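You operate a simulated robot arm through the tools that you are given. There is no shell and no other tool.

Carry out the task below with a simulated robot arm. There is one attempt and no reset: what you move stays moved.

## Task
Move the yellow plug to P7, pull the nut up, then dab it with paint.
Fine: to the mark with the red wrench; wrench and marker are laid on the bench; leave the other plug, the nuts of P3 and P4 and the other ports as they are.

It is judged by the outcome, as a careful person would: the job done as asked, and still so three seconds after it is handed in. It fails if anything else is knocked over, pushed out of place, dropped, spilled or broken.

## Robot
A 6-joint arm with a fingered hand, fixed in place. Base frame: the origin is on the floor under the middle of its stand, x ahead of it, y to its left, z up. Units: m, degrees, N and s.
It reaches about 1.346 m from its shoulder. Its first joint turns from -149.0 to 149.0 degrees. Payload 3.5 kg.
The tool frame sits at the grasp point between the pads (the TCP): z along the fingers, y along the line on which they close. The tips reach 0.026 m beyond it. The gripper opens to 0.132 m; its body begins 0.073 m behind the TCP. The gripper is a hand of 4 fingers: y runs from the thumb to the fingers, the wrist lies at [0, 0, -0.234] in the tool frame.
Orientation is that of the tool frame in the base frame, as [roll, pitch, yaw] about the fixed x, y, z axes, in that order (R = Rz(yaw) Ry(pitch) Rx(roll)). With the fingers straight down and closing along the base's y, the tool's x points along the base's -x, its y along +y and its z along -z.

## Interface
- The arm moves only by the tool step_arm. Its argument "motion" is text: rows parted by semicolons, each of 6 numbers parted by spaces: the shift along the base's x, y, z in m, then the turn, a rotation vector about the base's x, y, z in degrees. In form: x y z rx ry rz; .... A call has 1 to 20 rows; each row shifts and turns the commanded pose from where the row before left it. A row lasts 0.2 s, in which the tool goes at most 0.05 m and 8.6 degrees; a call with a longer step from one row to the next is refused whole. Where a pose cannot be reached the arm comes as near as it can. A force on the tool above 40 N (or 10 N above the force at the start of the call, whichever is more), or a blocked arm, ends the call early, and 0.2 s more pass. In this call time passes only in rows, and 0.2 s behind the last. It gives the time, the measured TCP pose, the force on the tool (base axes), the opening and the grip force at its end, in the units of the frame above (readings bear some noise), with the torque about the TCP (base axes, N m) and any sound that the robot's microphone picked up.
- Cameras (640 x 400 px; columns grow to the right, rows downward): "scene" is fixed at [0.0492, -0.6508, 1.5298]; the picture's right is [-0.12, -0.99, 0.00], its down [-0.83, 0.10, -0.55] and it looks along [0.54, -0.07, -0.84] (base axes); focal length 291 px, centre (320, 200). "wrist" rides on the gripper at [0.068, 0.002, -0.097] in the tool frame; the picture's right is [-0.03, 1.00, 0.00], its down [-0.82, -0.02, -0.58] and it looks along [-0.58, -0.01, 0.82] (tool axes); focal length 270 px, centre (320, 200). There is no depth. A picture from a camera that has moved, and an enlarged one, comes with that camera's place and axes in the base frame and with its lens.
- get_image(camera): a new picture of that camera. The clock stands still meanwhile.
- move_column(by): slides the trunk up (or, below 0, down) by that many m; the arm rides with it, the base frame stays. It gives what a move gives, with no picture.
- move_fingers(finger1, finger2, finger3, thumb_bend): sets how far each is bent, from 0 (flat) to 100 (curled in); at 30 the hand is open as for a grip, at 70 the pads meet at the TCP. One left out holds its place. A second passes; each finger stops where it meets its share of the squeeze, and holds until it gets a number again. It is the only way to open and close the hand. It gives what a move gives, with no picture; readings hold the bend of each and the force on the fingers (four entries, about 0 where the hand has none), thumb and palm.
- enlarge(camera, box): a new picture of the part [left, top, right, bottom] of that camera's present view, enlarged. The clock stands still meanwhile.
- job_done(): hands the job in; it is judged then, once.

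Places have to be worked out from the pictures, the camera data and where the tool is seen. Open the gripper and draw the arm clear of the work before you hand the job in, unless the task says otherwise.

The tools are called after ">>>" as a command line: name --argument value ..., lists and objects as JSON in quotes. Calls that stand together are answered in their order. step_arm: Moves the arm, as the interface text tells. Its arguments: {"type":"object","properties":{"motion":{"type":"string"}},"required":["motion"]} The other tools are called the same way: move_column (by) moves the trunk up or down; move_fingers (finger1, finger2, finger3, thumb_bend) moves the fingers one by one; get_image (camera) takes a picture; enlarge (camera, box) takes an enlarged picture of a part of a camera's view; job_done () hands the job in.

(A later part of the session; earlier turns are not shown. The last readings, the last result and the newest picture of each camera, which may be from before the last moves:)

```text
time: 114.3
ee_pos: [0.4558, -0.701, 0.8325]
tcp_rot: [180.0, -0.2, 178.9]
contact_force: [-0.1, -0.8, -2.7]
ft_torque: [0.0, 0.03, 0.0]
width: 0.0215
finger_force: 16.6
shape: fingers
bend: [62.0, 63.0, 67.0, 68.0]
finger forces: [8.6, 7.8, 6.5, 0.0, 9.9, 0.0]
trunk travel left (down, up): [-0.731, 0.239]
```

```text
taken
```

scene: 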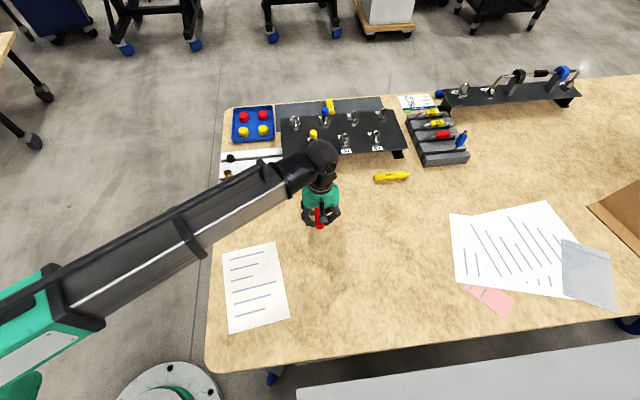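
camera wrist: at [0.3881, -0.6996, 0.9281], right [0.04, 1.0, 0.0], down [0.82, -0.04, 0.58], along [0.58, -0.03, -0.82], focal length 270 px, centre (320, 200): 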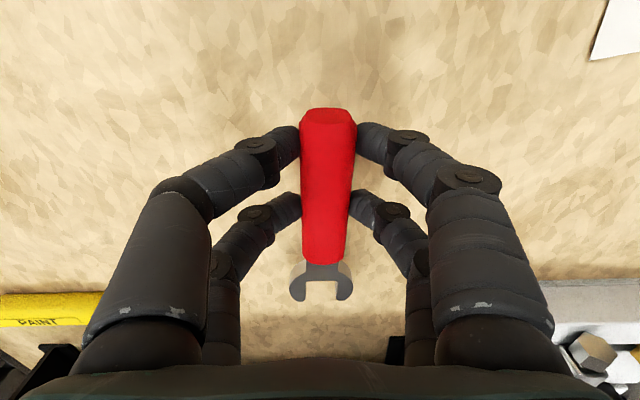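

The bench below is clear. I lower until the wrench just touches, then release.

>>> move_column --by -0.015

>>> move_column --by -0.002

>>> move_fingers --finger1 52 --finger2 52 --finger3 52 --thumb_bend 52

>>> move_column --by 0.08

>>> get_image --camera "wrist"

```text
time: 115.0
ee_pos: [0.4559, -0.702, 0.8171]
tcp_rot: [180.0, -0.1, 178.9]
contact_force: [0.4, 0.5, -0.2]
ft_torque: [0.01, -0.04, -0.02]
width: 0.0217
finger_force: 16.7
shape: fingers
bend: [62.0, 63.0, 68.0, 68.0]
finger forces: [8.3, 8.1, 7.4, 0.1, 9.3, 0.0]
trunk travel left (down, up): [-0.716, 0.254]
```

```text
time: 115.5
ee_pos: [0.4559, -0.7019, 0.8162]
tcp_rot: [-179.9, 0.0, 178.9]
contact_force: [-0.6, -0.4, 0.4]
ft_torque: [0.04, -0.15, -0.02]
width: 0.022
finger_force: 16.6
shape: fingers
bend: [62.0, 63.0, 68.0, 68.0]
finger forces: [8.2, 8.5, 7.8, 0.1, 9.2, 0.0]
trunk travel left (down, up): [-0.714, 0.256]
```

```text
time: 116.5
ee_pos: [0.4561, -0.7023, 0.8141]
tcp_rot: [180.0, -0.1, 179.0]
contact_force: [0.1, -0.5, 0.0]
ft_torque: [0.0, 0.01, 0.03]
width: 0.0585
finger_force: 0.1
shape: fingers
bend: [52.0, 52.0, 52.0, 52.0]
finger forces: [0.0, 0.0, 0.0, 0.1, 0.0, 0.1]
trunk travel left (down, up): [-0.714, 0.256]
```

```text
time: 117.7
ee_pos: [0.4556, -0.7015, 0.8958]
tcp_rot: [180.0, -0.2, 178.9]
contact_force: [0.2, 0.3, 0.2]
ft_torque: [-0.02, -0.04, 0.01]
width: 0.0585
finger_force: 0.1
shape: fingers
bend: [52.0, 52.0, 52.0, 52.0]
finger forces: [0.1, 0.0, 0.1, 0.1, 0.0, 0.0]
trunk travel left (down, up): [-0.794, 0.176]
```

```text
taken
camera wrist: at [0.3881, -0.6996, 0.9911], right [0.04, 1.0, 0.0], down [0.82, -0.04, 0.58], along [0.58, -0.03, -0.82], focal length 270 px, centre (320, 200)
```

wrist: 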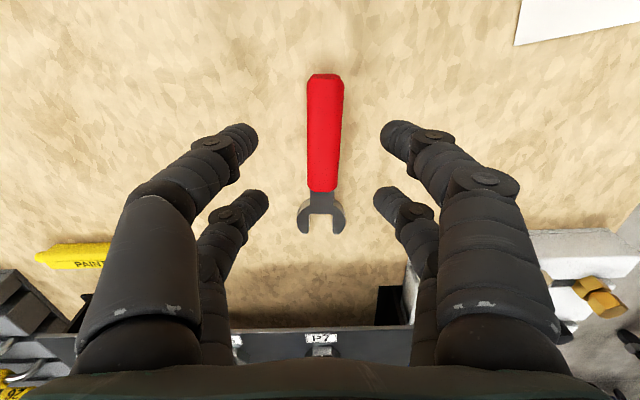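

The wrench is laid flat on the bench. Next is the paint marker: it lies along y with its tip toward -y, spanning roughly y -0.89 to -1.00 at x ≈ 0.583. I raise a little and move over it with yaw 90°, so the camera looks toward the tip.

>>> move_column --by 0.04

>>> step_arm --motion "0.0116 -0.0208 0 0 0 -8.1; 0.0116 -0.0208 0 0 0 -8.1; 0.0116 -0.0208 0 0 0 -8.1; 0.0116 -0.0208 0 0 0 -8.1; 0.0116 -0.0208 0 0 0 -8.1; 0.0116 -0.0208 0 0 0 -8.1; 0.0116 -0.0208 0 0 0 -8.1; 0.0116 -0.0208 0 0 0 -8.1; 0.0116 -0.0208 0 0 0 -8.1; 0.0116 -0.0208 0 0 0 -8.1; 0.0116 -0.0205 0 0 0 -8.0; 0 0 0 0 0 0"

>>> get_image --camera "wrist"

>>> get_image --camera "scene"

```text
time: 118.5
ee_pos: [0.4557, -0.7021, 0.9347]
tcp_rot: [-180.0, -0.1, 179.0]
contact_force: [-0.2, 0.2, -0.6]
ft_torque: [0.0, -0.02, 0.02]
width: 0.0588
finger_force: 0.0
shape: fingers
bend: [52.0, 52.0, 52.0, 52.0]
finger forces: [0.0, 0.1, 0.0, 0.0, 0.0, 0.0]
trunk travel left (down, up): [-0.834, 0.136]
```

```text
time: 121.1
ee_pos: [0.5838, -0.9285, 0.9342]
tcp_rot: [-179.9, -0.2, 89.8]
contact_force: [-0.9, -0.9, 0.3]
ft_torque: [0.02, -0.02, 0.02]
width: 0.0585
finger_force: 0.1
shape: fingers
bend: [52.0, 52.0, 52.0, 52.0]
finger forces: [0.0, 0.0, 0.1, 0.1, 0.0, 0.1]
trunk travel left (down, up): [-0.834, 0.136]
```

```text
taken
camera wrist: at [0.5855, -0.8608, 1.031], right [1.0, -0.03, 0.0], down [-0.02, -0.82, 0.58], along [-0.02, -0.58, -0.82], focal length 270 px, centre (320, 200)
```

wrist: 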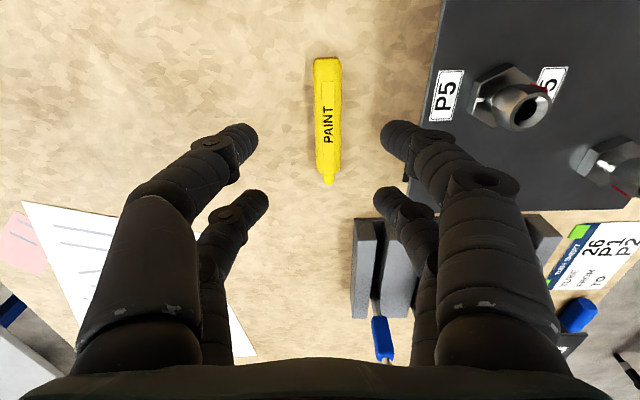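

```text
taken
```

scene: 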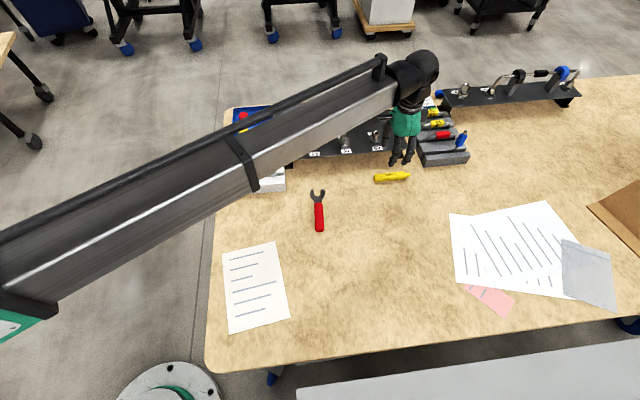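

The marker is in view, nearly parallel to the hand. I zoom in for its exact axis and tip.

>>> enlarge --camera "wrist" --box '[260, 40, 400, 200]'

>>> enlarge --camera "scene" --box '[350, 140, 430, 200]'

```text
2.50 times, centred on (330, 120) of wrist
camera zoom: at [0.5855, -0.8608, 1.031], right [1.0, -0.03, 0.0], down [-0.02, -0.82, 0.58], along [-0.02, -0.58, -0.82], focal length 676 px, centre (295, 400)
```

zoom: 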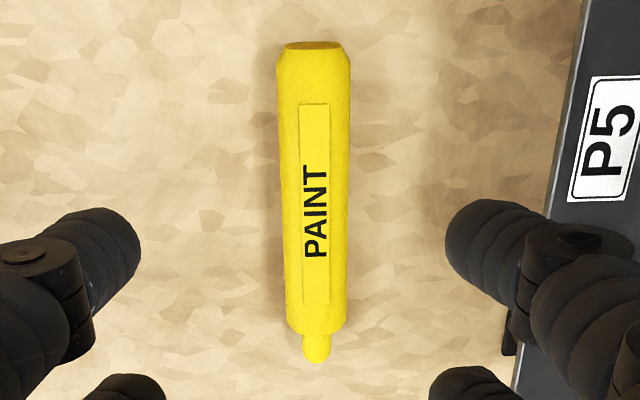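

```text
6.67 times, centred on (390, 170) of scene
camera zoom: at [0.0492, -0.6508, 1.5298], right [-0.12, -0.99, 0.0], down [-0.83, 0.1, -0.55], along [0.54, -0.07, -0.84], focal length 1940 px, centre (-147, 400)
```

zoom: 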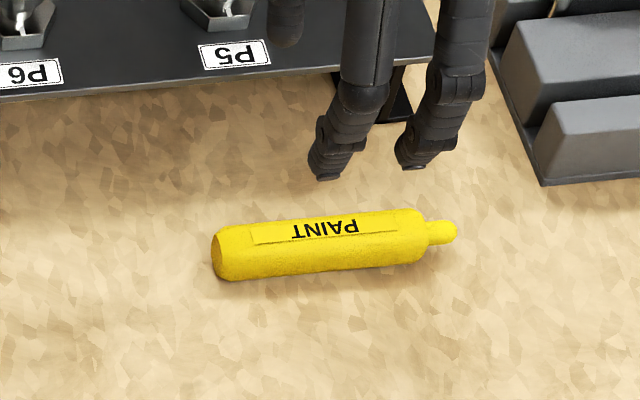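

The marker's axis is at x = 0.5907, parallel to y, about 23.5 mm thick, with its tip end at y ≈ -1.0085. The panel's front edge is close (x ≈ 0.657) and the finger knuckles bulge to about 6.7 cm, so I'll lower with the hand shifted to -x (TCP x ≈ 0.572) and let fingers 1 and 2 draw the marker gently to the centre.

>>> step_arm --motion "-0.0056 -0.0016 0 0 0 0.1; -0.0056 -0.0016 0 0 0 0.1; 0 0 0 0 0 0"

>>> move_fingers --finger1 46 --finger2 46 --finger3 58 --thumb_bend 58

>>> move_column --by -0.07

>>> get_image --camera "wrist"

>>> enlarge --camera "scene" --box '[340, 120, 440, 200]'

```text
time: 121.9
ee_pos: [0.5707, -0.932, 0.9354]
tcp_rot: [-180.0, 0.0, 90.1]
contact_force: [-1.1, 0.7, 0.0]
ft_torque: [0.0, -0.02, 0.02]
width: 0.0586
finger_force: 0.1
shape: fingers
bend: [52.0, 52.0, 52.0, 52.0]
finger forces: [0.1, 0.1, 0.1, 0.1, 0.1, 0.0]
trunk travel left (down, up): [-0.834, 0.136]
```

```text
time: 122.9
ee_pos: [0.5722, -0.9314, 0.9351]
tcp_rot: [-180.0, -0.2, 90.1]
contact_force: [0.0, -0.6, 0.1]
ft_torque: [-0.06, 0.03, 0.03]
width: 0.0608
finger_force: 0.1
shape: fingers
bend: [46.0, 46.0, 57.0, 57.0]
finger forces: [0.1, 0.1, 0.1, 0.0, 0.0, 0.0]
trunk travel left (down, up): [-0.834, 0.136]
```

```text
time: 124.0
ee_pos: [0.5714, -0.9323, 0.8651]
tcp_rot: [-180.0, -0.2, 90.0]
contact_force: [0.7, 0.5, 0.7]
ft_torque: [-0.01, 0.03, 0.01]
width: 0.0607
finger_force: 0.0
shape: fingers
bend: [46.0, 46.0, 57.0, 57.0]
finger forces: [0.0, 0.1, 0.1, 0.0, 0.0, 0.0]
trunk travel left (down, up): [-0.764, 0.206]
```

```text
taken
camera wrist: at [0.5735, -0.8642, 0.9612], right [1.0, -0.02, 0.0], down [-0.02, -0.82, 0.58], along [-0.01, -0.58, -0.82], focal length 270 px, centre (320, 200)
```

wrist: 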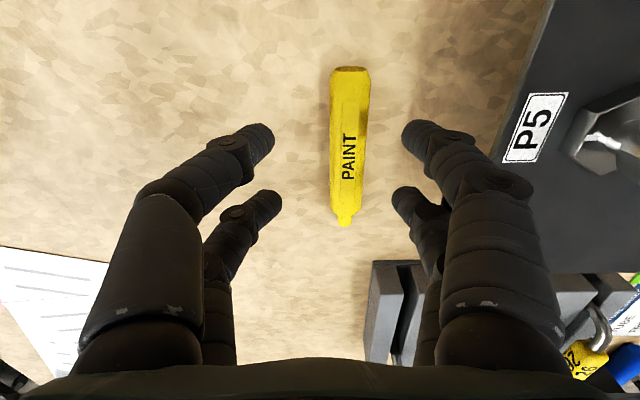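

```text
5.00 times, centred on (390, 160) of scene
camera zoom: at [0.0492, -0.6508, 1.5298], right [-0.12, -0.99, 0.0], down [-0.83, 0.1, -0.55], along [0.54, -0.07, -0.84], focal length 1455 px, centre (-30, 400)
```

zoom: 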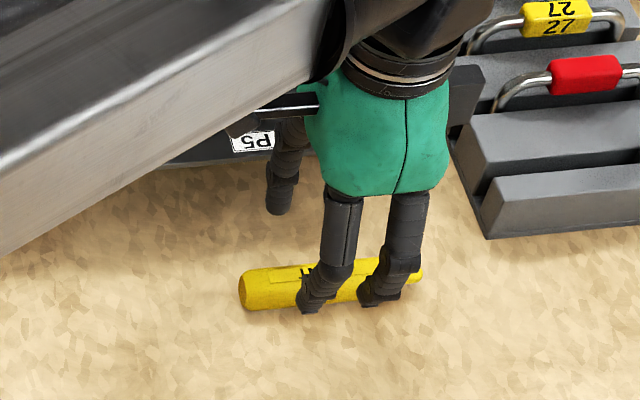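

The marker lies between the fingers with clearance on both sides, and the knuckles stay clear of the panel. I lower 4 cm more and check.

>>> move_column --by -0.04

>>> get_image --camera "wrist"

>>> enlarge --camera "scene" --box '[340, 120, 440, 200]'

```text
time: 124.8
ee_pos: [0.5731, -0.9314, 0.8261]
tcp_rot: [-180.0, -0.1, 90.1]
contact_force: [-0.6, -0.2, 0.0]
ft_torque: [0.0, 0.0, 0.0]
width: 0.0609
finger_force: 0.1
shape: fingers
bend: [46.0, 46.0, 57.0, 57.0]
finger forces: [0.1, 0.0, 0.0, 0.0, 0.1, 0.0]
trunk travel left (down, up): [-0.724, 0.246]
```

```text
taken
camera wrist: at [0.5735, -0.8642, 0.9211], right [1.0, -0.02, 0.0], down [-0.02, -0.82, 0.58], along [-0.01, -0.58, -0.82], focal length 270 px, centre (320, 200)
```

wrist: 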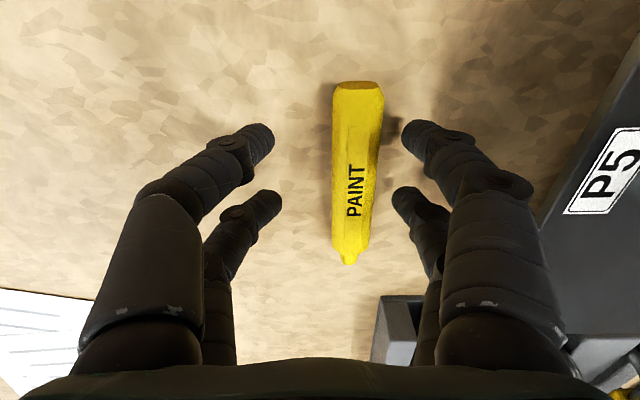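

```text
5.00 times, centred on (390, 160) of scene
camera zoom: at [0.0492, -0.6508, 1.5298], right [-0.12, -0.99, 0.0], down [-0.83, 0.1, -0.55], along [0.54, -0.07, -0.84], focal length 1455 px, centre (-30, 400)
```

zoom: 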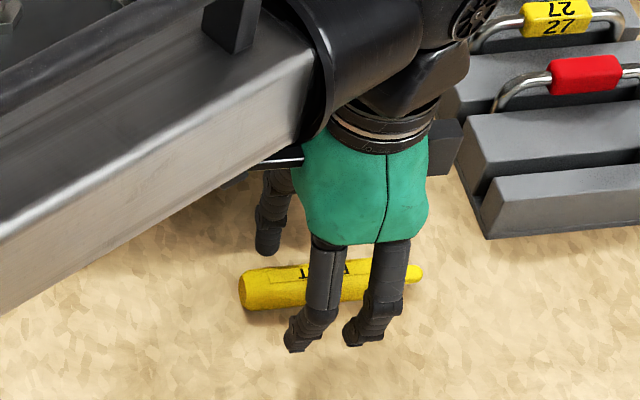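

Good. I go down the last few millimetres carefully.

>>> move_column --by -0.006

>>> move_column --by -0.0025

```text
time: 125.3
ee_pos: [0.5718, -0.9328, 0.819]
tcp_rot: [-180.0, -0.2, 90.0]
contact_force: [-0.7, -0.1, -0.2]
ft_torque: [-0.01, 0.02, 0.0]
width: 0.0605
finger_force: 0.1
shape: fingers
bend: [46.0, 46.0, 57.0, 57.0]
finger forces: [0.1, 0.0, 0.0, 0.0, 0.0, 0.0]
trunk travel left (down, up): [-0.718, 0.252]
```

```text
time: 125.9
ee_pos: [0.5715, -0.932, 0.816]
tcp_rot: [-180.0, 0.0, 90.1]
contact_force: [-0.1, 0.2, 0.4]
ft_torque: [0.0, -0.01, -0.01]
width: 0.0608
finger_force: 0.0
shape: fingers
bend: [46.0, 46.0, 57.0, 57.0]
finger forces: [0.1, 0.0, 0.0, 0.0, 0.0, 0.0]
trunk travel left (down, up): [-0.715, 0.255]
```

No contact with the bench. Now I bring fingers 1 and 2 in gradually to draw the marker to the centre against the other side.

>>> move_fingers --finger1 54 --finger2 54 --finger3 62 --thumb_bend 62

>>> get_image --camera "wrist"

```text
time: 126.9
ee_pos: [0.5719, -0.9318, 0.8168]
tcp_rot: [180.0, -0.2, 90.1]
contact_force: [0.2, -0.1, 1.0]
ft_torque: [0.03, 0.01, 0.0]
width: 0.04
finger_force: 0.2
shape: fingers
bend: [54.0, 54.0, 62.0, 62.0]
finger forces: [0.0, 0.1, 0.0, 0.0, 0.0, 0.1]
trunk travel left (down, up): [-0.715, 0.255]
```

```text
taken
camera wrist: at [0.5736, -0.8642, 0.9126], right [1.0, -0.02, 0.0], down [-0.02, -0.82, 0.58], along [-0.01, -0.58, -0.82], focal length 270 px, centre (320, 200)
```

wrist: 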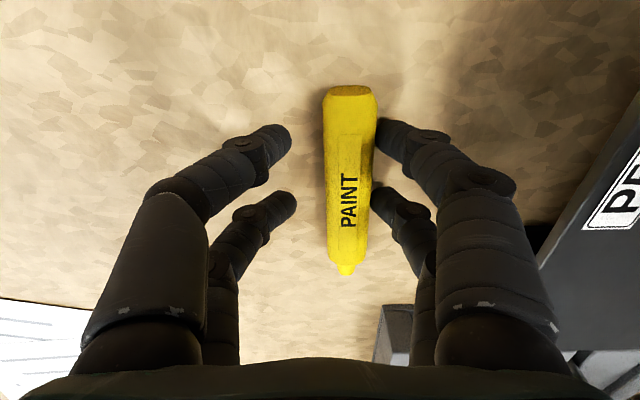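

The fingers are nudging the marker gently sideways. I continue closing to 60.

>>> move_fingers --finger1 60 --finger2 60

>>> get_image --camera "wrist"

```text
time: 127.9
ee_pos: [0.5718, -0.932, 0.8167]
tcp_rot: [-180.0, -0.1, 90.2]
contact_force: [0.2, 0.7, -0.2]
ft_torque: [-0.02, 0.01, -0.02]
width: 0.0297
finger_force: 0.1
shape: fingers
bend: [60.0, 60.0, 62.0, 62.0]
finger forces: [0.0, 0.1, 0.0, 0.0, 0.1, 0.0]
trunk travel left (down, up): [-0.715, 0.255]
```

```text
taken
camera wrist: at [0.5736, -0.8642, 0.9126], right [1.0, -0.02, 0.0], down [-0.02, -0.82, 0.58], along [-0.01, -0.58, -0.82], focal length 270 px, centre (320, 200)
```

wrist: 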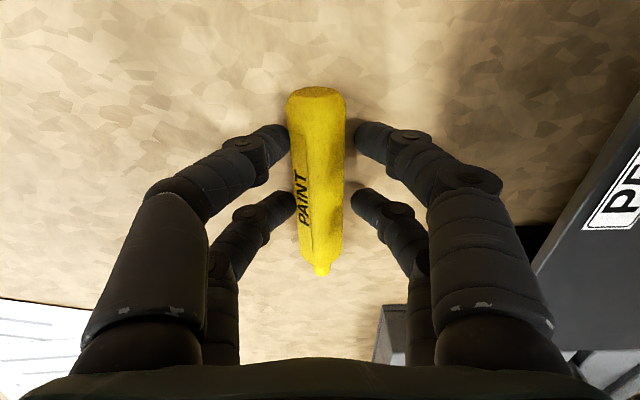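

The marker has rolled in between the fingers. I close all four evenly.

>>> move_fingers --finger1 66 --finger2 66 --finger3 66 --thumb_bend 66

>>> enlarge --camera "wrist" --box '[240, 70, 400, 310]'

```text
time: 128.9
ee_pos: [0.5727, -0.9328, 0.8173]
tcp_rot: [-180.0, -0.2, 90.2]
contact_force: [0.1, 0.0, -0.4]
ft_torque: [0.01, 0.0, -0.01]
width: 0.0222
finger_force: 4.7
shape: fingers
bend: [63.0, 63.0, 64.0, 65.0]
finger forces: [2.4, 2.1, 2.0, 0.1, 2.3, 0.0]
trunk travel left (down, up): [-0.715, 0.255]
```

```text
1.67 times, centred on (320, 190) of wrist
camera zoom: at [0.5736, -0.8643, 0.9126], right [1.0, -0.02, 0.0], down [-0.02, -0.82, 0.58], along [-0.01, -0.58, -0.82], focal length 450 px, centre (320, 217)
```

zoom: 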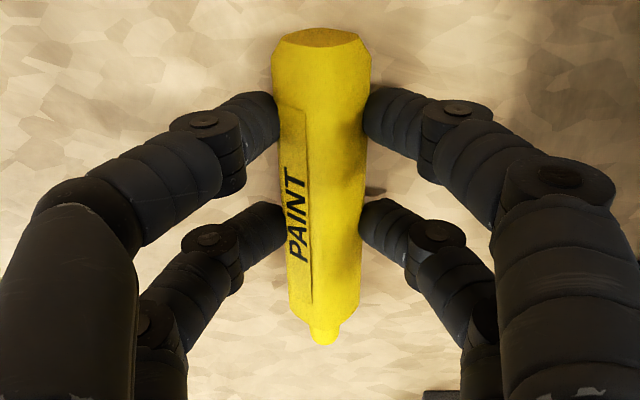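

Centred, with about 2 N per finger. I firm up the grip moderately.

>>> move_fingers --finger1 72 --finger2 72 --finger3 70 --thumb_bend 70

>>> move_column --by 0.03

>>> enlarge --camera "wrist" --box '[240, 70, 400, 310]'

>>> enlarge --camera "scene" --box '[340, 120, 440, 200]'

```text
time: 129.9
ee_pos: [0.572, -0.9327, 0.8164]
tcp_rot: [179.9, -0.1, 90.1]
contact_force: [-0.9, -0.1, -0.7]
ft_torque: [0.0, 0.03, 0.0]
width: 0.0203
finger_force: 13.8
shape: fingers
bend: [66.0, 67.0, 64.0, 67.0]
finger forces: [7.1, 6.6, 5.8, 0.1, 7.9, 0.1]
trunk travel left (down, up): [-0.715, 0.255]
```

```text
time: 130.6
ee_pos: [0.5715, -0.9314, 0.8469]
tcp_rot: [-180.0, 0.0, 90.2]
contact_force: [0.3, 0.8, -0.6]
ft_torque: [0.02, 0.0, 0.0]
width: 0.0199
finger_force: 13.7
shape: fingers
bend: [66.0, 67.0, 64.0, 67.0]
finger forces: [7.0, 6.6, 5.8, 0.0, 8.0, 0.0]
trunk travel left (down, up): [-0.745, 0.225]
```

```text
1.67 times, centred on (320, 190) of wrist
camera zoom: at [0.5737, -0.8643, 0.9425], right [1.0, -0.02, 0.0], down [-0.02, -0.82, 0.58], along [-0.01, -0.58, -0.82], focal length 450 px, centre (320, 217)
```

zoom: 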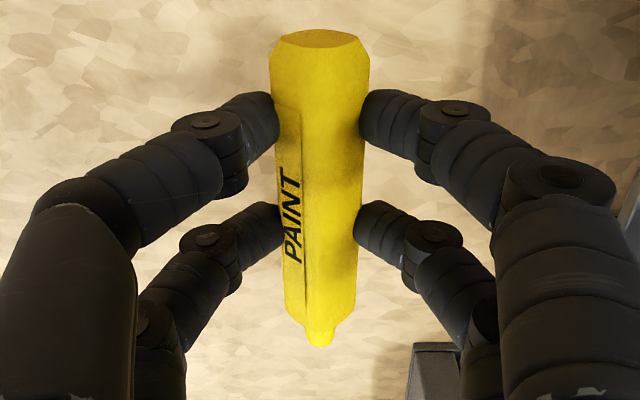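

```text
5.00 times, centred on (390, 160) of scene
camera zoom: at [0.0492, -0.6508, 1.5298], right [-0.12, -0.99, 0.0], down [-0.83, 0.1, -0.55], along [0.54, -0.07, -0.84], focal length 1455 px, centre (-30, 400)
```

zoom: 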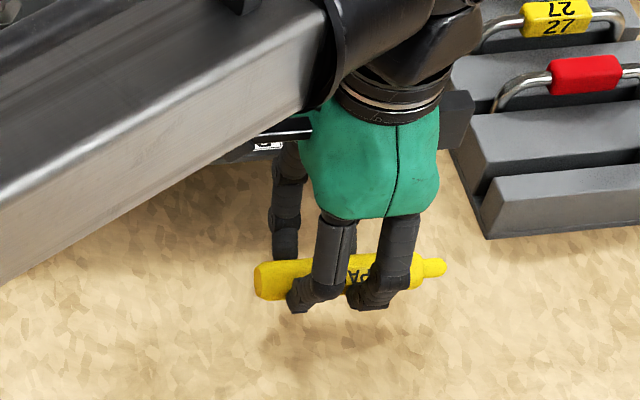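

The marker is held level, with its tip about 76 mm ahead of the TCP. I raise it, go along the front of the panel in +y, and then over to the +y side of P7 at a safe height.

>>> move_column --by 0.105

>>> step_arm --motion "0 0.02 0 0 0 0; 0 0.035 0 0 0 0; 0 0.042 0 0 0 0; 0 0.042 0 0 0 0; 0 0.042 0 0 0 0; 0 0.042 0 0 0 0; 0 0.042 0 0 0 0; 0.005 0.042 0 0 0 0; 0.03 0.032 0 0 0 0; 0.04 0 0 0 0 0; 0.035 0 0 0 0 0; 0.019 0 0 0 0 0; 0 0 0 0 0 0"

>>> get_image --camera "wrist"

>>> get_image --camera "scene"

```text
time: 132.0
ee_pos: [0.5717, -0.9329, 0.952]
tcp_rot: [180.0, 0.0, 90.0]
contact_force: [0.2, 0.6, -0.6]
ft_torque: [0.02, 0.01, 0.01]
width: 0.0201
finger_force: 13.3
shape: fingers
bend: [66.0, 67.0, 64.0, 67.0]
finger forces: [7.1, 6.6, 5.8, 0.0, 7.9, 0.0]
trunk travel left (down, up): [-0.85, 0.12]
```

```text
time: 134.8
ee_pos: [0.7006, -0.5939, 0.9518]
tcp_rot: [180.0, -0.1, 90.0]
contact_force: [0.2, 1.0, -0.4]
ft_torque: [-0.01, 0.0, -0.03]
width: 0.0198
finger_force: 13.9
shape: fingers
bend: [66.0, 67.0, 64.0, 67.0]
finger forces: [7.1, 6.5, 5.7, 0.0, 7.8, 0.0]
out of reach, approached as far as the arm can: row 10
trunk travel left (down, up): [-0.85, 0.12]
```

```text
taken
camera wrist: at [0.7034, -0.5264, 1.0475], right [1.0, -0.02, 0.0], down [-0.02, -0.82, 0.58], along [-0.01, -0.58, -0.82], focal length 270 px, centre (320, 200)
```

wrist: 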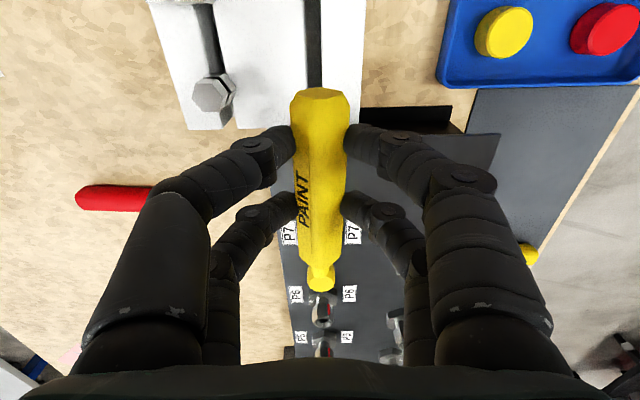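

```text
taken
```

scene: 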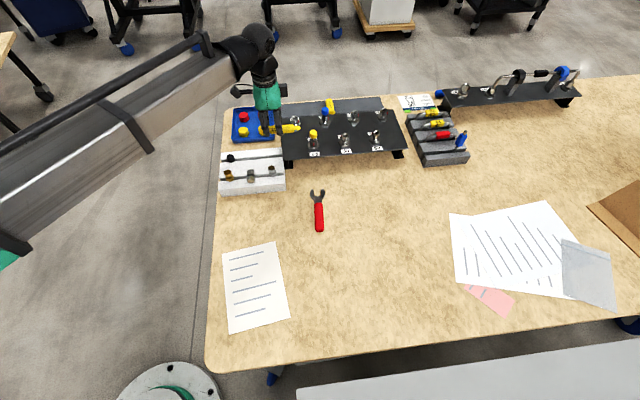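

In position, with the tip about 2.6 cm from P7's nut in +y. I lower 5 cm and compare the tip height with the nut.

>>> move_column --by -0.05

>>> enlarge --camera "wrist" --box '[270, 240, 370, 340]'

>>> enlarge --camera "scene" --box '[280, 115, 340, 165]'

```text
time: 135.7
ee_pos: [0.7018, -0.5943, 0.9027]
tcp_rot: [180.0, -0.1, 90.2]
contact_force: [-0.8, 0.6, -0.2]
ft_torque: [-0.02, -0.03, -0.01]
width: 0.02
finger_force: 13.6
shape: fingers
bend: [66.0, 67.0, 64.0, 67.0]
finger forces: [7.0, 6.5, 5.8, 0.1, 7.7, 0.1]
trunk travel left (down, up): [-0.8, 0.17]
```

```text
4.00 times, centred on (320, 290) of wrist
camera zoom: at [0.703, -0.5266, 0.9976], right [1.0, -0.02, 0.0], down [-0.02, -0.82, 0.58], along [-0.01, -0.58, -0.82], focal length 1081 px, centre (320, -160)
```

zoom: 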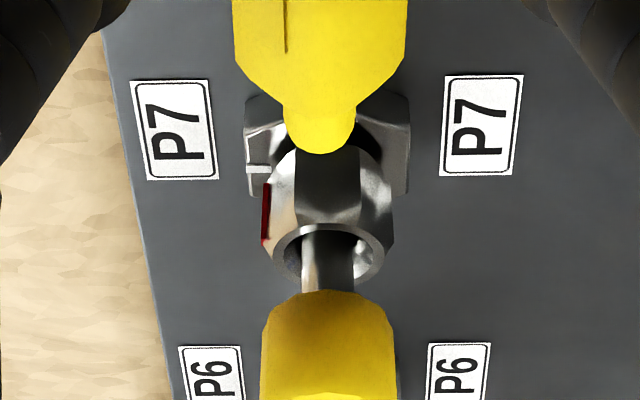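

```text
8.00 times, centred on (310, 140) of scene
camera zoom: at [0.0492, -0.6508, 1.5298], right [-0.12, -0.99, 0.0], down [-0.83, 0.1, -0.55], along [0.54, -0.07, -0.84], focal length 2328 px, centre (400, 680)
```

zoom: 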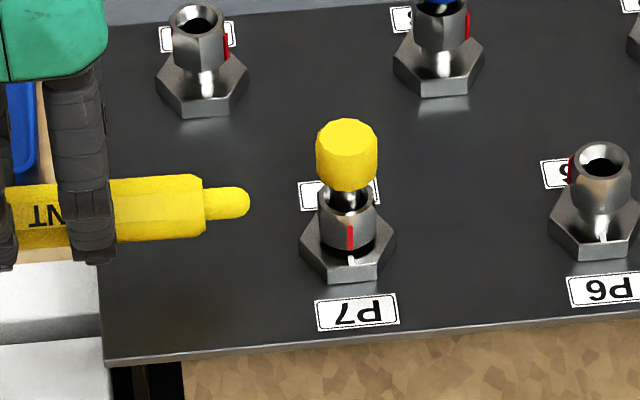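

The scene view shows the tip about 14–19 mm above the nut's mid-height, and the red stripe right on the white mark. I lower 16 mm and advance most of the gap.

>>> move_column --by -0.016

>>> step_arm --motion "0.0005 -0.008 0 0 0 0; 0.0003 -0.007 0 0 0 0; 0 -0.005 0 0 0 0; 0 0 0 0 0 0"

>>> enlarge --camera "wrist" --box '[270, 240, 370, 340]'

>>> enlarge --camera "scene" --box '[280, 115, 340, 165]'

```text
time: 136.3
ee_pos: [0.7008, -0.5945, 0.8861]
tcp_rot: [-180.0, -0.1, 90.0]
contact_force: [-0.1, -1.2, 0.8]
ft_torque: [-0.01, -0.04, 0.0]
width: 0.02
finger_force: 13.1
shape: fingers
bend: [66.0, 67.0, 64.0, 67.0]
finger forces: [7.0, 6.5, 5.8, 0.0, 7.9, 0.1]
trunk travel left (down, up): [-0.784, 0.186]
```

```text
time: 137.3
ee_pos: [0.7019, -0.6142, 0.8862]
tcp_rot: [179.9, -0.1, 90.1]
contact_force: [1.7, -0.5, -0.8]
ft_torque: [-0.01, -0.02, 0.0]
width: 0.0197
finger_force: 13.6
shape: fingers
bend: [66.0, 67.0, 64.0, 67.0]
finger forces: [6.9, 6.5, 5.9, 0.0, 7.8, 0.0]
trunk travel left (down, up): [-0.784, 0.186]
```

```text
4.00 times, centred on (320, 290) of wrist
camera zoom: at [0.7037, -0.5469, 0.9816], right [1.0, -0.02, 0.0], down [-0.02, -0.82, 0.58], along [-0.01, -0.58, -0.82], focal length 1081 px, centre (320, -160)
```

zoom: 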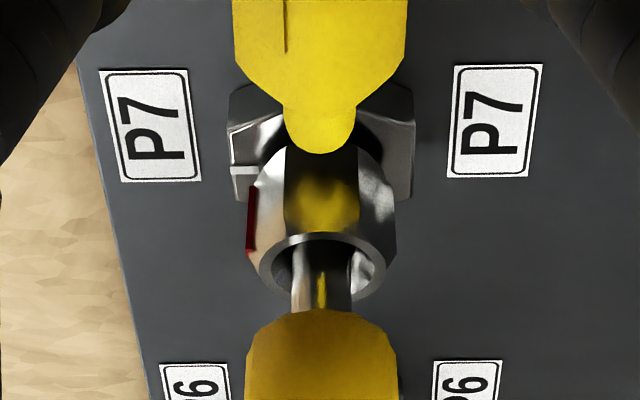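

```text
8.00 times, centred on (310, 140) of scene
camera zoom: at [0.0492, -0.6508, 1.5298], right [-0.12, -0.99, 0.0], down [-0.83, 0.1, -0.55], along [0.54, -0.07, -0.84], focal length 2328 px, centre (400, 680)
```

zoom: 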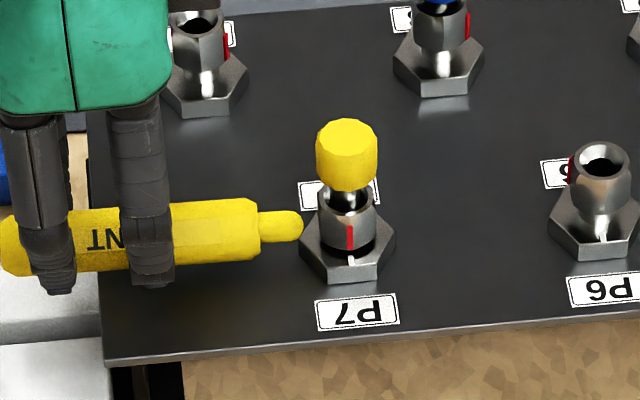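

The tip is close to the nut's +y flat; its yellow reflection shows on the metal. I zoom in to confirm the height before touching.

>>> enlarge --camera "scene" --box '[308, 132, 333, 152]'

>>> enlarge --camera "wrist" --box '[295, 265, 350, 315]'

```text
16.00 times, centred on (320, 142) of scene
camera zoom: at [0.0492, -0.6508, 1.5298], right [-0.12, -0.99, 0.0], down [-0.83, 0.1, -0.55], along [0.54, -0.07, -0.84], focal length 4655 px, centre (312, 1128)
```

zoom: 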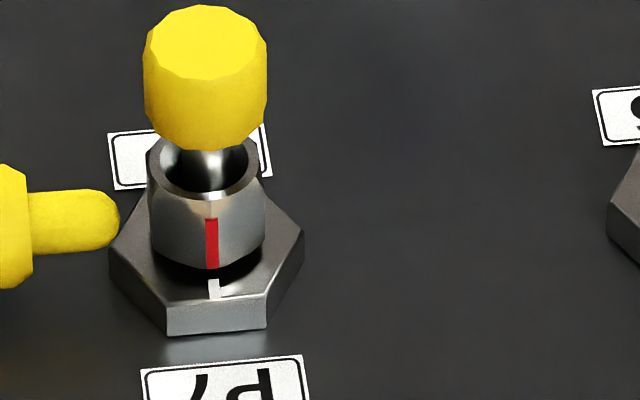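

```text
8.00 times, centred on (322, 290) of wrist
camera zoom: at [0.7037, -0.5469, 0.9816], right [1.0, -0.02, 0.0], down [-0.02, -0.82, 0.58], along [-0.01, -0.58, -0.82], focal length 2162 px, centre (300, -520)
```

zoom: 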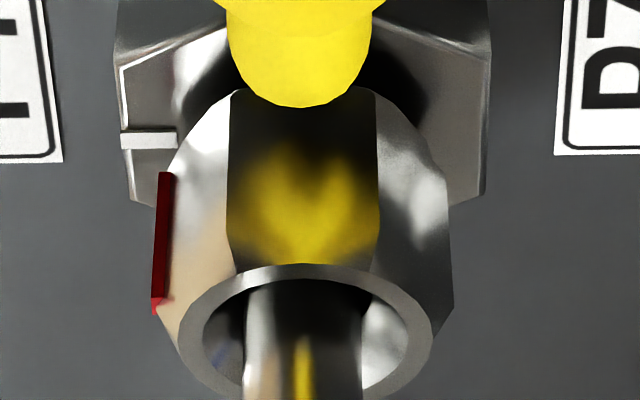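

By the two views, the tip is 2–8 mm below the flat's middle and laterally dead centre. I raise 4 mm and creep forward until it touches.

>>> move_column --by 0.004

>>> step_arm --motion "0 -0.003 0 0 0 0; 0 -0.0025 0 0 0 0; 0 0 0 0 0 0"

>>> enlarge --camera "scene" --box '[308, 132, 333, 152]'

>>> enlarge --camera "wrist" --box '[295, 265, 350, 315]'

```text
time: 137.9
ee_pos: [0.7023, -0.6151, 0.8896]
tcp_rot: [180.0, -0.2, 90.1]
contact_force: [-0.5, -0.2, -0.5]
ft_torque: [0.03, 0.01, -0.03]
width: 0.0197
finger_force: 13.4
shape: fingers
bend: [66.0, 67.0, 64.0, 67.0]
finger forces: [7.1, 6.5, 5.7, 0.1, 7.7, 0.0]
trunk travel left (down, up): [-0.788, 0.182]
```

```text
time: 138.7
ee_pos: [0.7023, -0.621, 0.8902]
tcp_rot: [-180.0, -0.1, 90.0]
contact_force: [0.5, -0.1, 0.2]
ft_torque: [0.01, -0.02, 0.0]
width: 0.0199
finger_force: 13.6
shape: fingers
bend: [66.0, 67.0, 64.0, 67.0]
finger forces: [7.0, 6.5, 5.8, 0.1, 7.8, 0.0]
trunk travel left (down, up): [-0.788, 0.182]
```

```text
16.00 times, centred on (320, 142) of scene
camera zoom: at [0.0492, -0.6508, 1.5298], right [-0.12, -0.99, 0.0], down [-0.83, 0.1, -0.55], along [0.54, -0.07, -0.84], focal length 4655 px, centre (312, 1128)
```

zoom: 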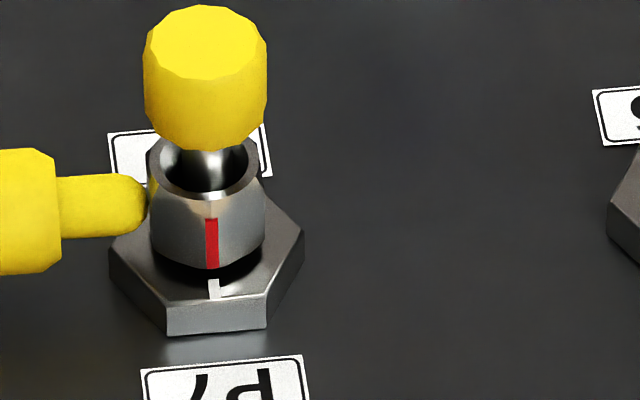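

```text
8.00 times, centred on (322, 290) of wrist
camera zoom: at [0.7033, -0.5527, 0.9856], right [1.0, -0.02, 0.0], down [-0.02, -0.82, 0.58], along [-0.01, -0.58, -0.82], focal length 2162 px, centre (300, -520)
```

zoom: 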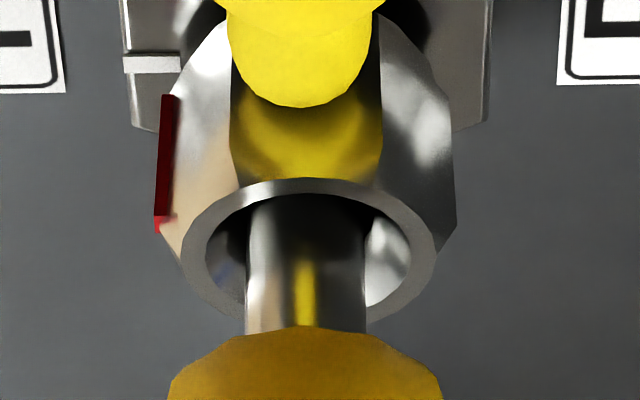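

The tip is right next to the flat and well inside its height. I advance in 1 mm steps watching the force.

>>> step_arm --motion "0 -0.001 0 0 0 0; 0 -0.001 0 0 0 0; 0 0 0 0 0 0"

```text
time: 139.5
ee_pos: [0.7028, -0.6196, 0.891]
tcp_rot: [-179.9, -0.1, 90.1]
contact_force: [0.6, 5.9, -0.4]
ft_torque: [0.16, 0.0, -0.04]
width: 0.02
finger_force: 13.3
shape: fingers
bend: [66.0, 67.0, 64.0, 67.0]
finger forces: [7.1, 6.3, 5.9, 0.0, 7.7, 0.0]
trunk travel left (down, up): [-0.788, 0.182]
```

Contact at about 6 N. I look at the touch, hold briefly, then withdraw and check for paint.

>>> enlarge --camera "scene" --box '[308, 132, 333, 152]'

>>> step_arm --motion "0 0 0 0 0 0; 0 0 0 0 0 0; 0 0.005 0 0 0 0; 0 0.01 0 0 0 0; 0 0.01 0 0 0 0; 0 0 0 0 0 0"

>>> enlarge --camera "wrist" --box '[285, 255, 365, 335]'

>>> enlarge --camera "scene" --box '[308, 132, 333, 152]'

```text
16.00 times, centred on (320, 142) of scene
camera zoom: at [0.0492, -0.6508, 1.5298], right [-0.12, -0.99, 0.0], down [-0.83, 0.1, -0.55], along [0.54, -0.07, -0.84], focal length 4655 px, centre (312, 1128)
```

zoom: 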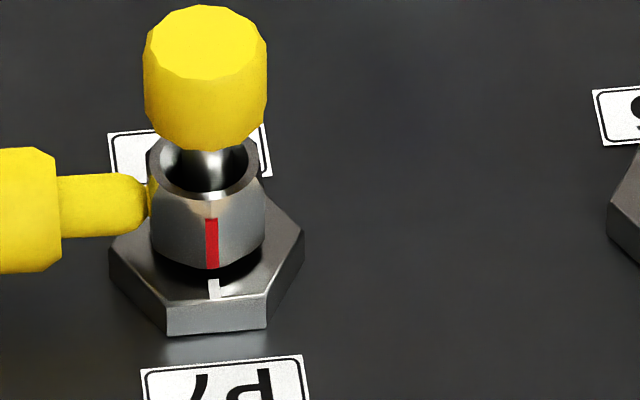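

```text
time: 140.9
ee_pos: [0.7031, -0.5952, 0.8898]
tcp_rot: [-179.8, -0.1, 90.1]
contact_force: [-0.7, -0.4, -2.1]
ft_torque: [0.03, 0.01, -0.02]
width: 0.0199
finger_force: 13.4
shape: fingers
bend: [66.0, 67.0, 64.0, 67.0]
finger forces: [6.9, 6.5, 5.6, 0.0, 7.9, 0.0]
trunk travel left (down, up): [-0.788, 0.182]
```

```text
5.00 times, centred on (325, 295) of wrist
camera zoom: at [0.7047, -0.5278, 0.9856], right [1.0, -0.02, 0.0], down [-0.02, -0.82, 0.58], along [-0.01, -0.58, -0.82], focal length 1351 px, centre (295, -275)
```

zoom: 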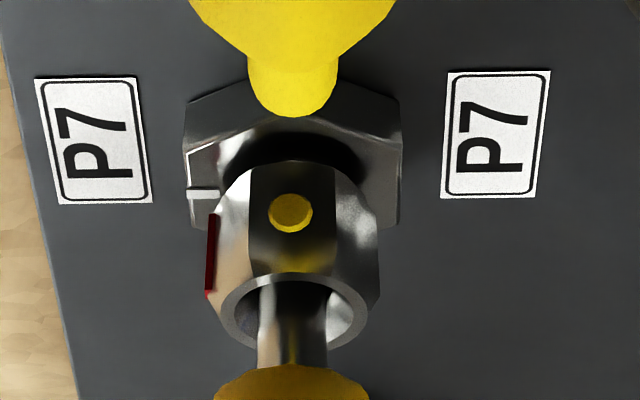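

```text
16.00 times, centred on (320, 142) of scene
camera zoom: at [0.0492, -0.6508, 1.5298], right [-0.12, -0.99, 0.0], down [-0.83, 0.1, -0.55], along [0.54, -0.07, -0.84], focal length 4655 px, centre (312, 1128)
```

zoom: 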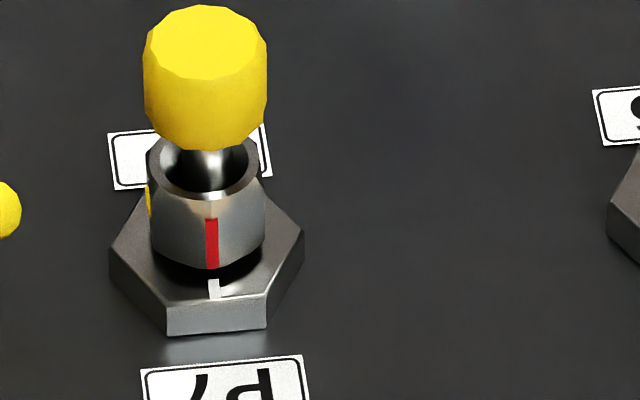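

A yellow paint dot is clearly visible on P7's nut, and the stripe is still on the mark. Now I'll lay the marker back on the bench: raise, back out in -x, then move to the free area in front of the panel.

>>> move_column --by 0.065

>>> step_arm --motion "-0.02 0 0 0 0 0; -0.03 0 0 0 0 0; -0.03 0 0 0 0 0; -0.03 0 0 0 0 0; -0.03 0 0 0 0 0; -0.023 -0.01 0 0 0 0; 0 -0.03 0 0 0 0; 0 -0.038 0 0 0 0; 0 -0.038 0 0 0 0; 0 -0.038 0 0 0 0; 0 -0.038 0 0 0 0; 0 -0.038 0 0 0 0; 0 -0.03 0 0 0 0; 0 -0.01 0 0 0 0; 0 0 0 0 0 0"

>>> move_column --by -0.11

>>> get_image --camera "wrist"

>>> get_image --camera "scene"

```text
time: 141.9
ee_pos: [0.7034, -0.5967, 0.9541]
tcp_rot: [-180.0, -0.1, 90.1]
contact_force: [0.8, -0.5, -0.8]
ft_torque: [-0.01, -0.03, 0.01]
width: 0.0201
finger_force: 13.5
shape: fingers
bend: [66.0, 67.0, 64.0, 67.0]
finger forces: [7.0, 6.4, 5.6, 0.0, 7.9, 0.0]
trunk travel left (down, up): [-0.853, 0.117]
```

```text
time: 145.1
ee_pos: [0.5418, -0.8651, 0.9542]
tcp_rot: [180.0, -0.1, 90.1]
contact_force: [-0.8, -0.3, -0.5]
ft_torque: [0.0, 0.01, 0.0]
width: 0.02
finger_force: 12.6
shape: fingers
bend: [66.0, 67.0, 64.0, 67.0]
finger forces: [7.1, 6.3, 5.5, 0.0, 7.8, 0.1]
trunk travel left (down, up): [-0.853, 0.117]
```

```text
time: 146.5
ee_pos: [0.5407, -0.8652, 0.845]
tcp_rot: [-180.0, -0.1, 90.1]
contact_force: [-0.3, -0.4, -0.5]
ft_torque: [0.0, 0.02, 0.01]
width: 0.0199
finger_force: 13.5
shape: fingers
bend: [66.0, 67.0, 64.0, 67.0]
finger forces: [6.9, 6.3, 5.6, 0.0, 7.7, 0.0]
trunk travel left (down, up): [-0.743, 0.227]
```

```text
taken
camera wrist: at [0.5427, -0.798, 0.9406], right [1.0, -0.02, 0.0], down [-0.02, -0.82, 0.58], along [-0.01, -0.58, -0.82], focal length 270 px, centre (320, 200)
```

wrist: 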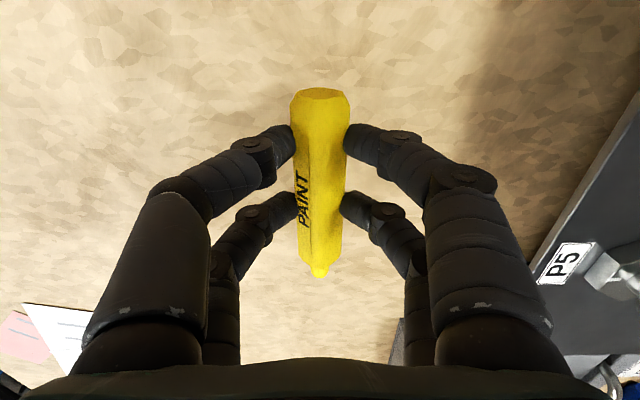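

```text
taken
```

scene: 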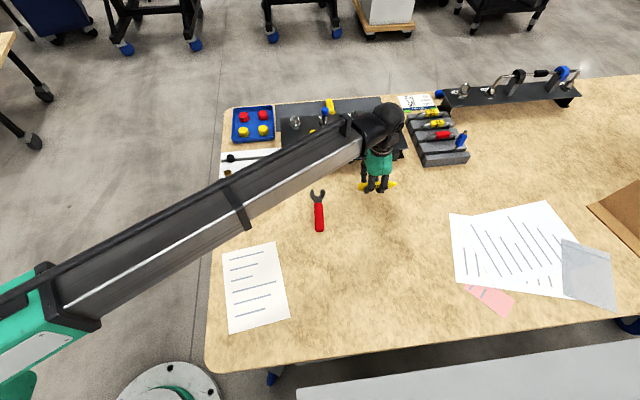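

Free bench below. I lower until the marker touches, then open symmetrically and slowly so it doesn't roll.

>>> move_column --by -0.026

>>> move_column --by -0.002

```text
time: 147.2
ee_pos: [0.541, -0.8662, 0.8184]
tcp_rot: [180.0, -0.1, 90.1]
contact_force: [-0.1, 1.0, -0.6]
ft_torque: [0.01, -0.04, 0.0]
width: 0.0198
finger_force: 12.6
shape: fingers
bend: [66.0, 67.0, 64.0, 67.0]
finger forces: [7.0, 6.3, 5.6, 0.0, 7.7, 0.0]
trunk travel left (down, up): [-0.717, 0.253]
```

```text
time: 147.8
ee_pos: [0.5409, -0.8651, 0.8172]
tcp_rot: [180.0, -0.2, 90.1]
contact_force: [-0.4, 0.4, -0.2]
ft_torque: [-0.02, 0.02, -0.03]
width: 0.0198
finger_force: 13.6
shape: fingers
bend: [66.0, 67.0, 64.0, 67.0]
finger forces: [7.0, 6.3, 5.6, 0.1, 7.6, 0.0]
trunk travel left (down, up): [-0.715, 0.255]
```

No touch yet. I lower another millimetre or so.

>>> move_column --by -0.0015

>>> enlarge --camera "scene" --box '[330, 140, 430, 210]'

```text
time: 148.3
ee_pos: [0.5411, -0.8661, 0.8156]
tcp_rot: [180.0, -0.1, 90.1]
contact_force: [-0.3, 0.3, -0.7]
ft_torque: [0.02, -0.04, -0.02]
width: 0.0196
finger_force: 13.7
shape: fingers
bend: [66.0, 67.0, 64.0, 67.0]
finger forces: [7.1, 6.3, 5.7, 0.0, 7.8, 0.0]
trunk travel left (down, up): [-0.714, 0.256]
```

```text
5.71 times, centred on (380, 175) of scene
camera zoom: at [0.0492, -0.6508, 1.5298], right [-0.12, -0.99, 0.0], down [-0.83, 0.1, -0.55], along [0.54, -0.07, -0.84], focal length 1662 px, centre (-23, 343)
```

zoom: 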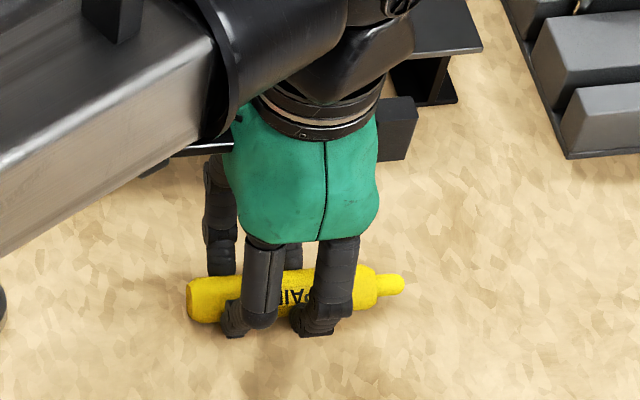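

It's within a millimetre or two of the bench. I lower 1 mm more and open the fingers in two even steps.

>>> move_column --by -0.001

>>> move_fingers --finger1 62 --finger2 62 --finger3 62 --thumb_bend 62

>>> move_fingers --finger1 52 --finger2 52 --finger3 52 --thumb_bend 52

>>> get_image --camera "wrist"

```text
time: 148.8
ee_pos: [0.5409, -0.8658, 0.8143]
tcp_rot: [-180.0, 0.0, 90.1]
contact_force: [1.0, -0.8, 3.9]
ft_torque: [0.0, -0.03, -0.04]
width: 0.0197
finger_force: 14.9
shape: fingers
bend: [67.0, 68.0, 64.0, 67.0]
finger forces: [7.6, 7.0, 6.1, 0.0, 8.1, 0.0]
trunk travel left (down, up): [-0.713, 0.257]
```

```text
time: 149.8
ee_pos: [0.5415, -0.8651, 0.8134]
tcp_rot: [-180.0, -0.1, 90.1]
contact_force: [-0.2, 0.1, 0.8]
ft_torque: [-0.01, 0.03, 0.01]
width: 0.0257
finger_force: 0.2
shape: fingers
bend: [62.0, 62.0, 62.0, 62.0]
finger forces: [0.0, 0.1, 0.2, 0.0, 0.1, 0.0]
trunk travel left (down, up): [-0.713, 0.257]
```

```text
time: 150.8
ee_pos: [0.5421, -0.8659, 0.8146]
tcp_rot: [-179.9, -0.1, 90.1]
contact_force: [0.0, 0.7, -0.2]
ft_torque: [0.01, 0.0, 0.0]
width: 0.0583
finger_force: 0.0
shape: fingers
bend: [52.0, 52.0, 52.0, 52.0]
finger forces: [0.1, 0.0, 0.0, 0.0, 0.1, 0.1]
trunk travel left (down, up): [-0.713, 0.257]
```

```text
taken
camera wrist: at [0.5427, -0.7981, 0.9101], right [1.0, -0.02, 0.0], down [-0.02, -0.82, 0.58], along [-0.01, -0.58, -0.82], focal length 270 px, centre (320, 200)
```

wrist: 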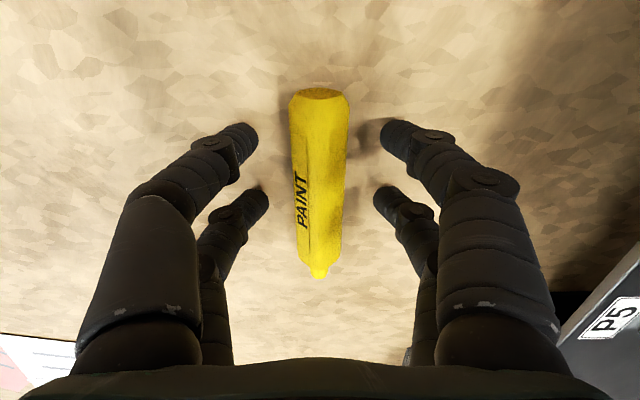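

The marker is at rest on the bench. I raise the hand straight up and check that it stays put.

>>> move_column --by 0.18

>>> get_image --camera "wrist"

>>> get_image --camera "scene"

```text
time: 152.8
ee_pos: [0.5396, -0.8665, 0.9942]
tcp_rot: [180.0, -0.1, 90.0]
contact_force: [-0.5, 0.5, -0.2]
ft_torque: [0.0, -0.02, 0.01]
width: 0.0586
finger_force: 0.0
shape: fingers
bend: [52.0, 52.0, 52.0, 52.0]
finger forces: [0.0, 0.0, 0.1, 0.1, 0.0, 0.0]
trunk travel left (down, up): [-0.893, 0.077]
```

```text
taken
camera wrist: at [0.5428, -0.7981, 1.09], right [1.0, -0.02, 0.0], down [-0.02, -0.82, 0.58], along [-0.01, -0.58, -0.82], focal length 270 px, centre (320, 200)
```

wrist: 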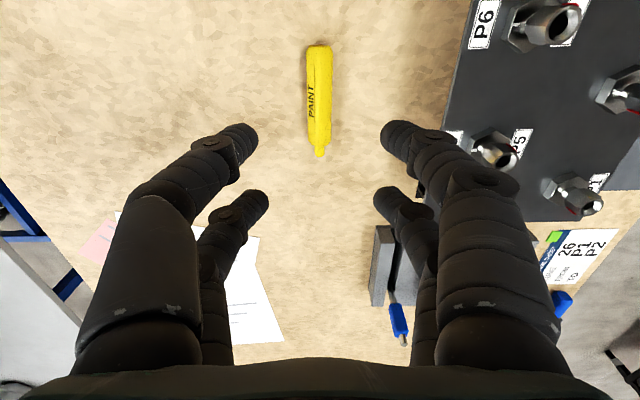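

```text
taken
```

scene: 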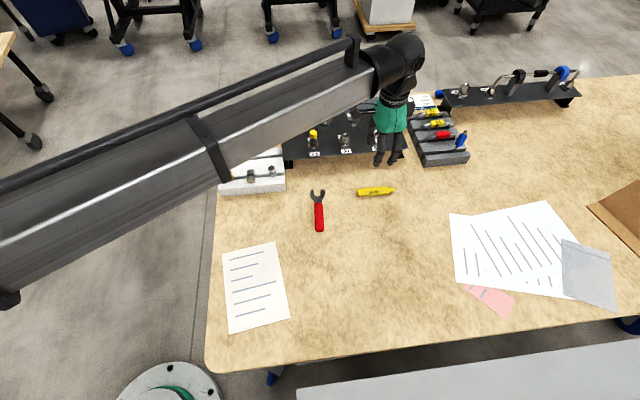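

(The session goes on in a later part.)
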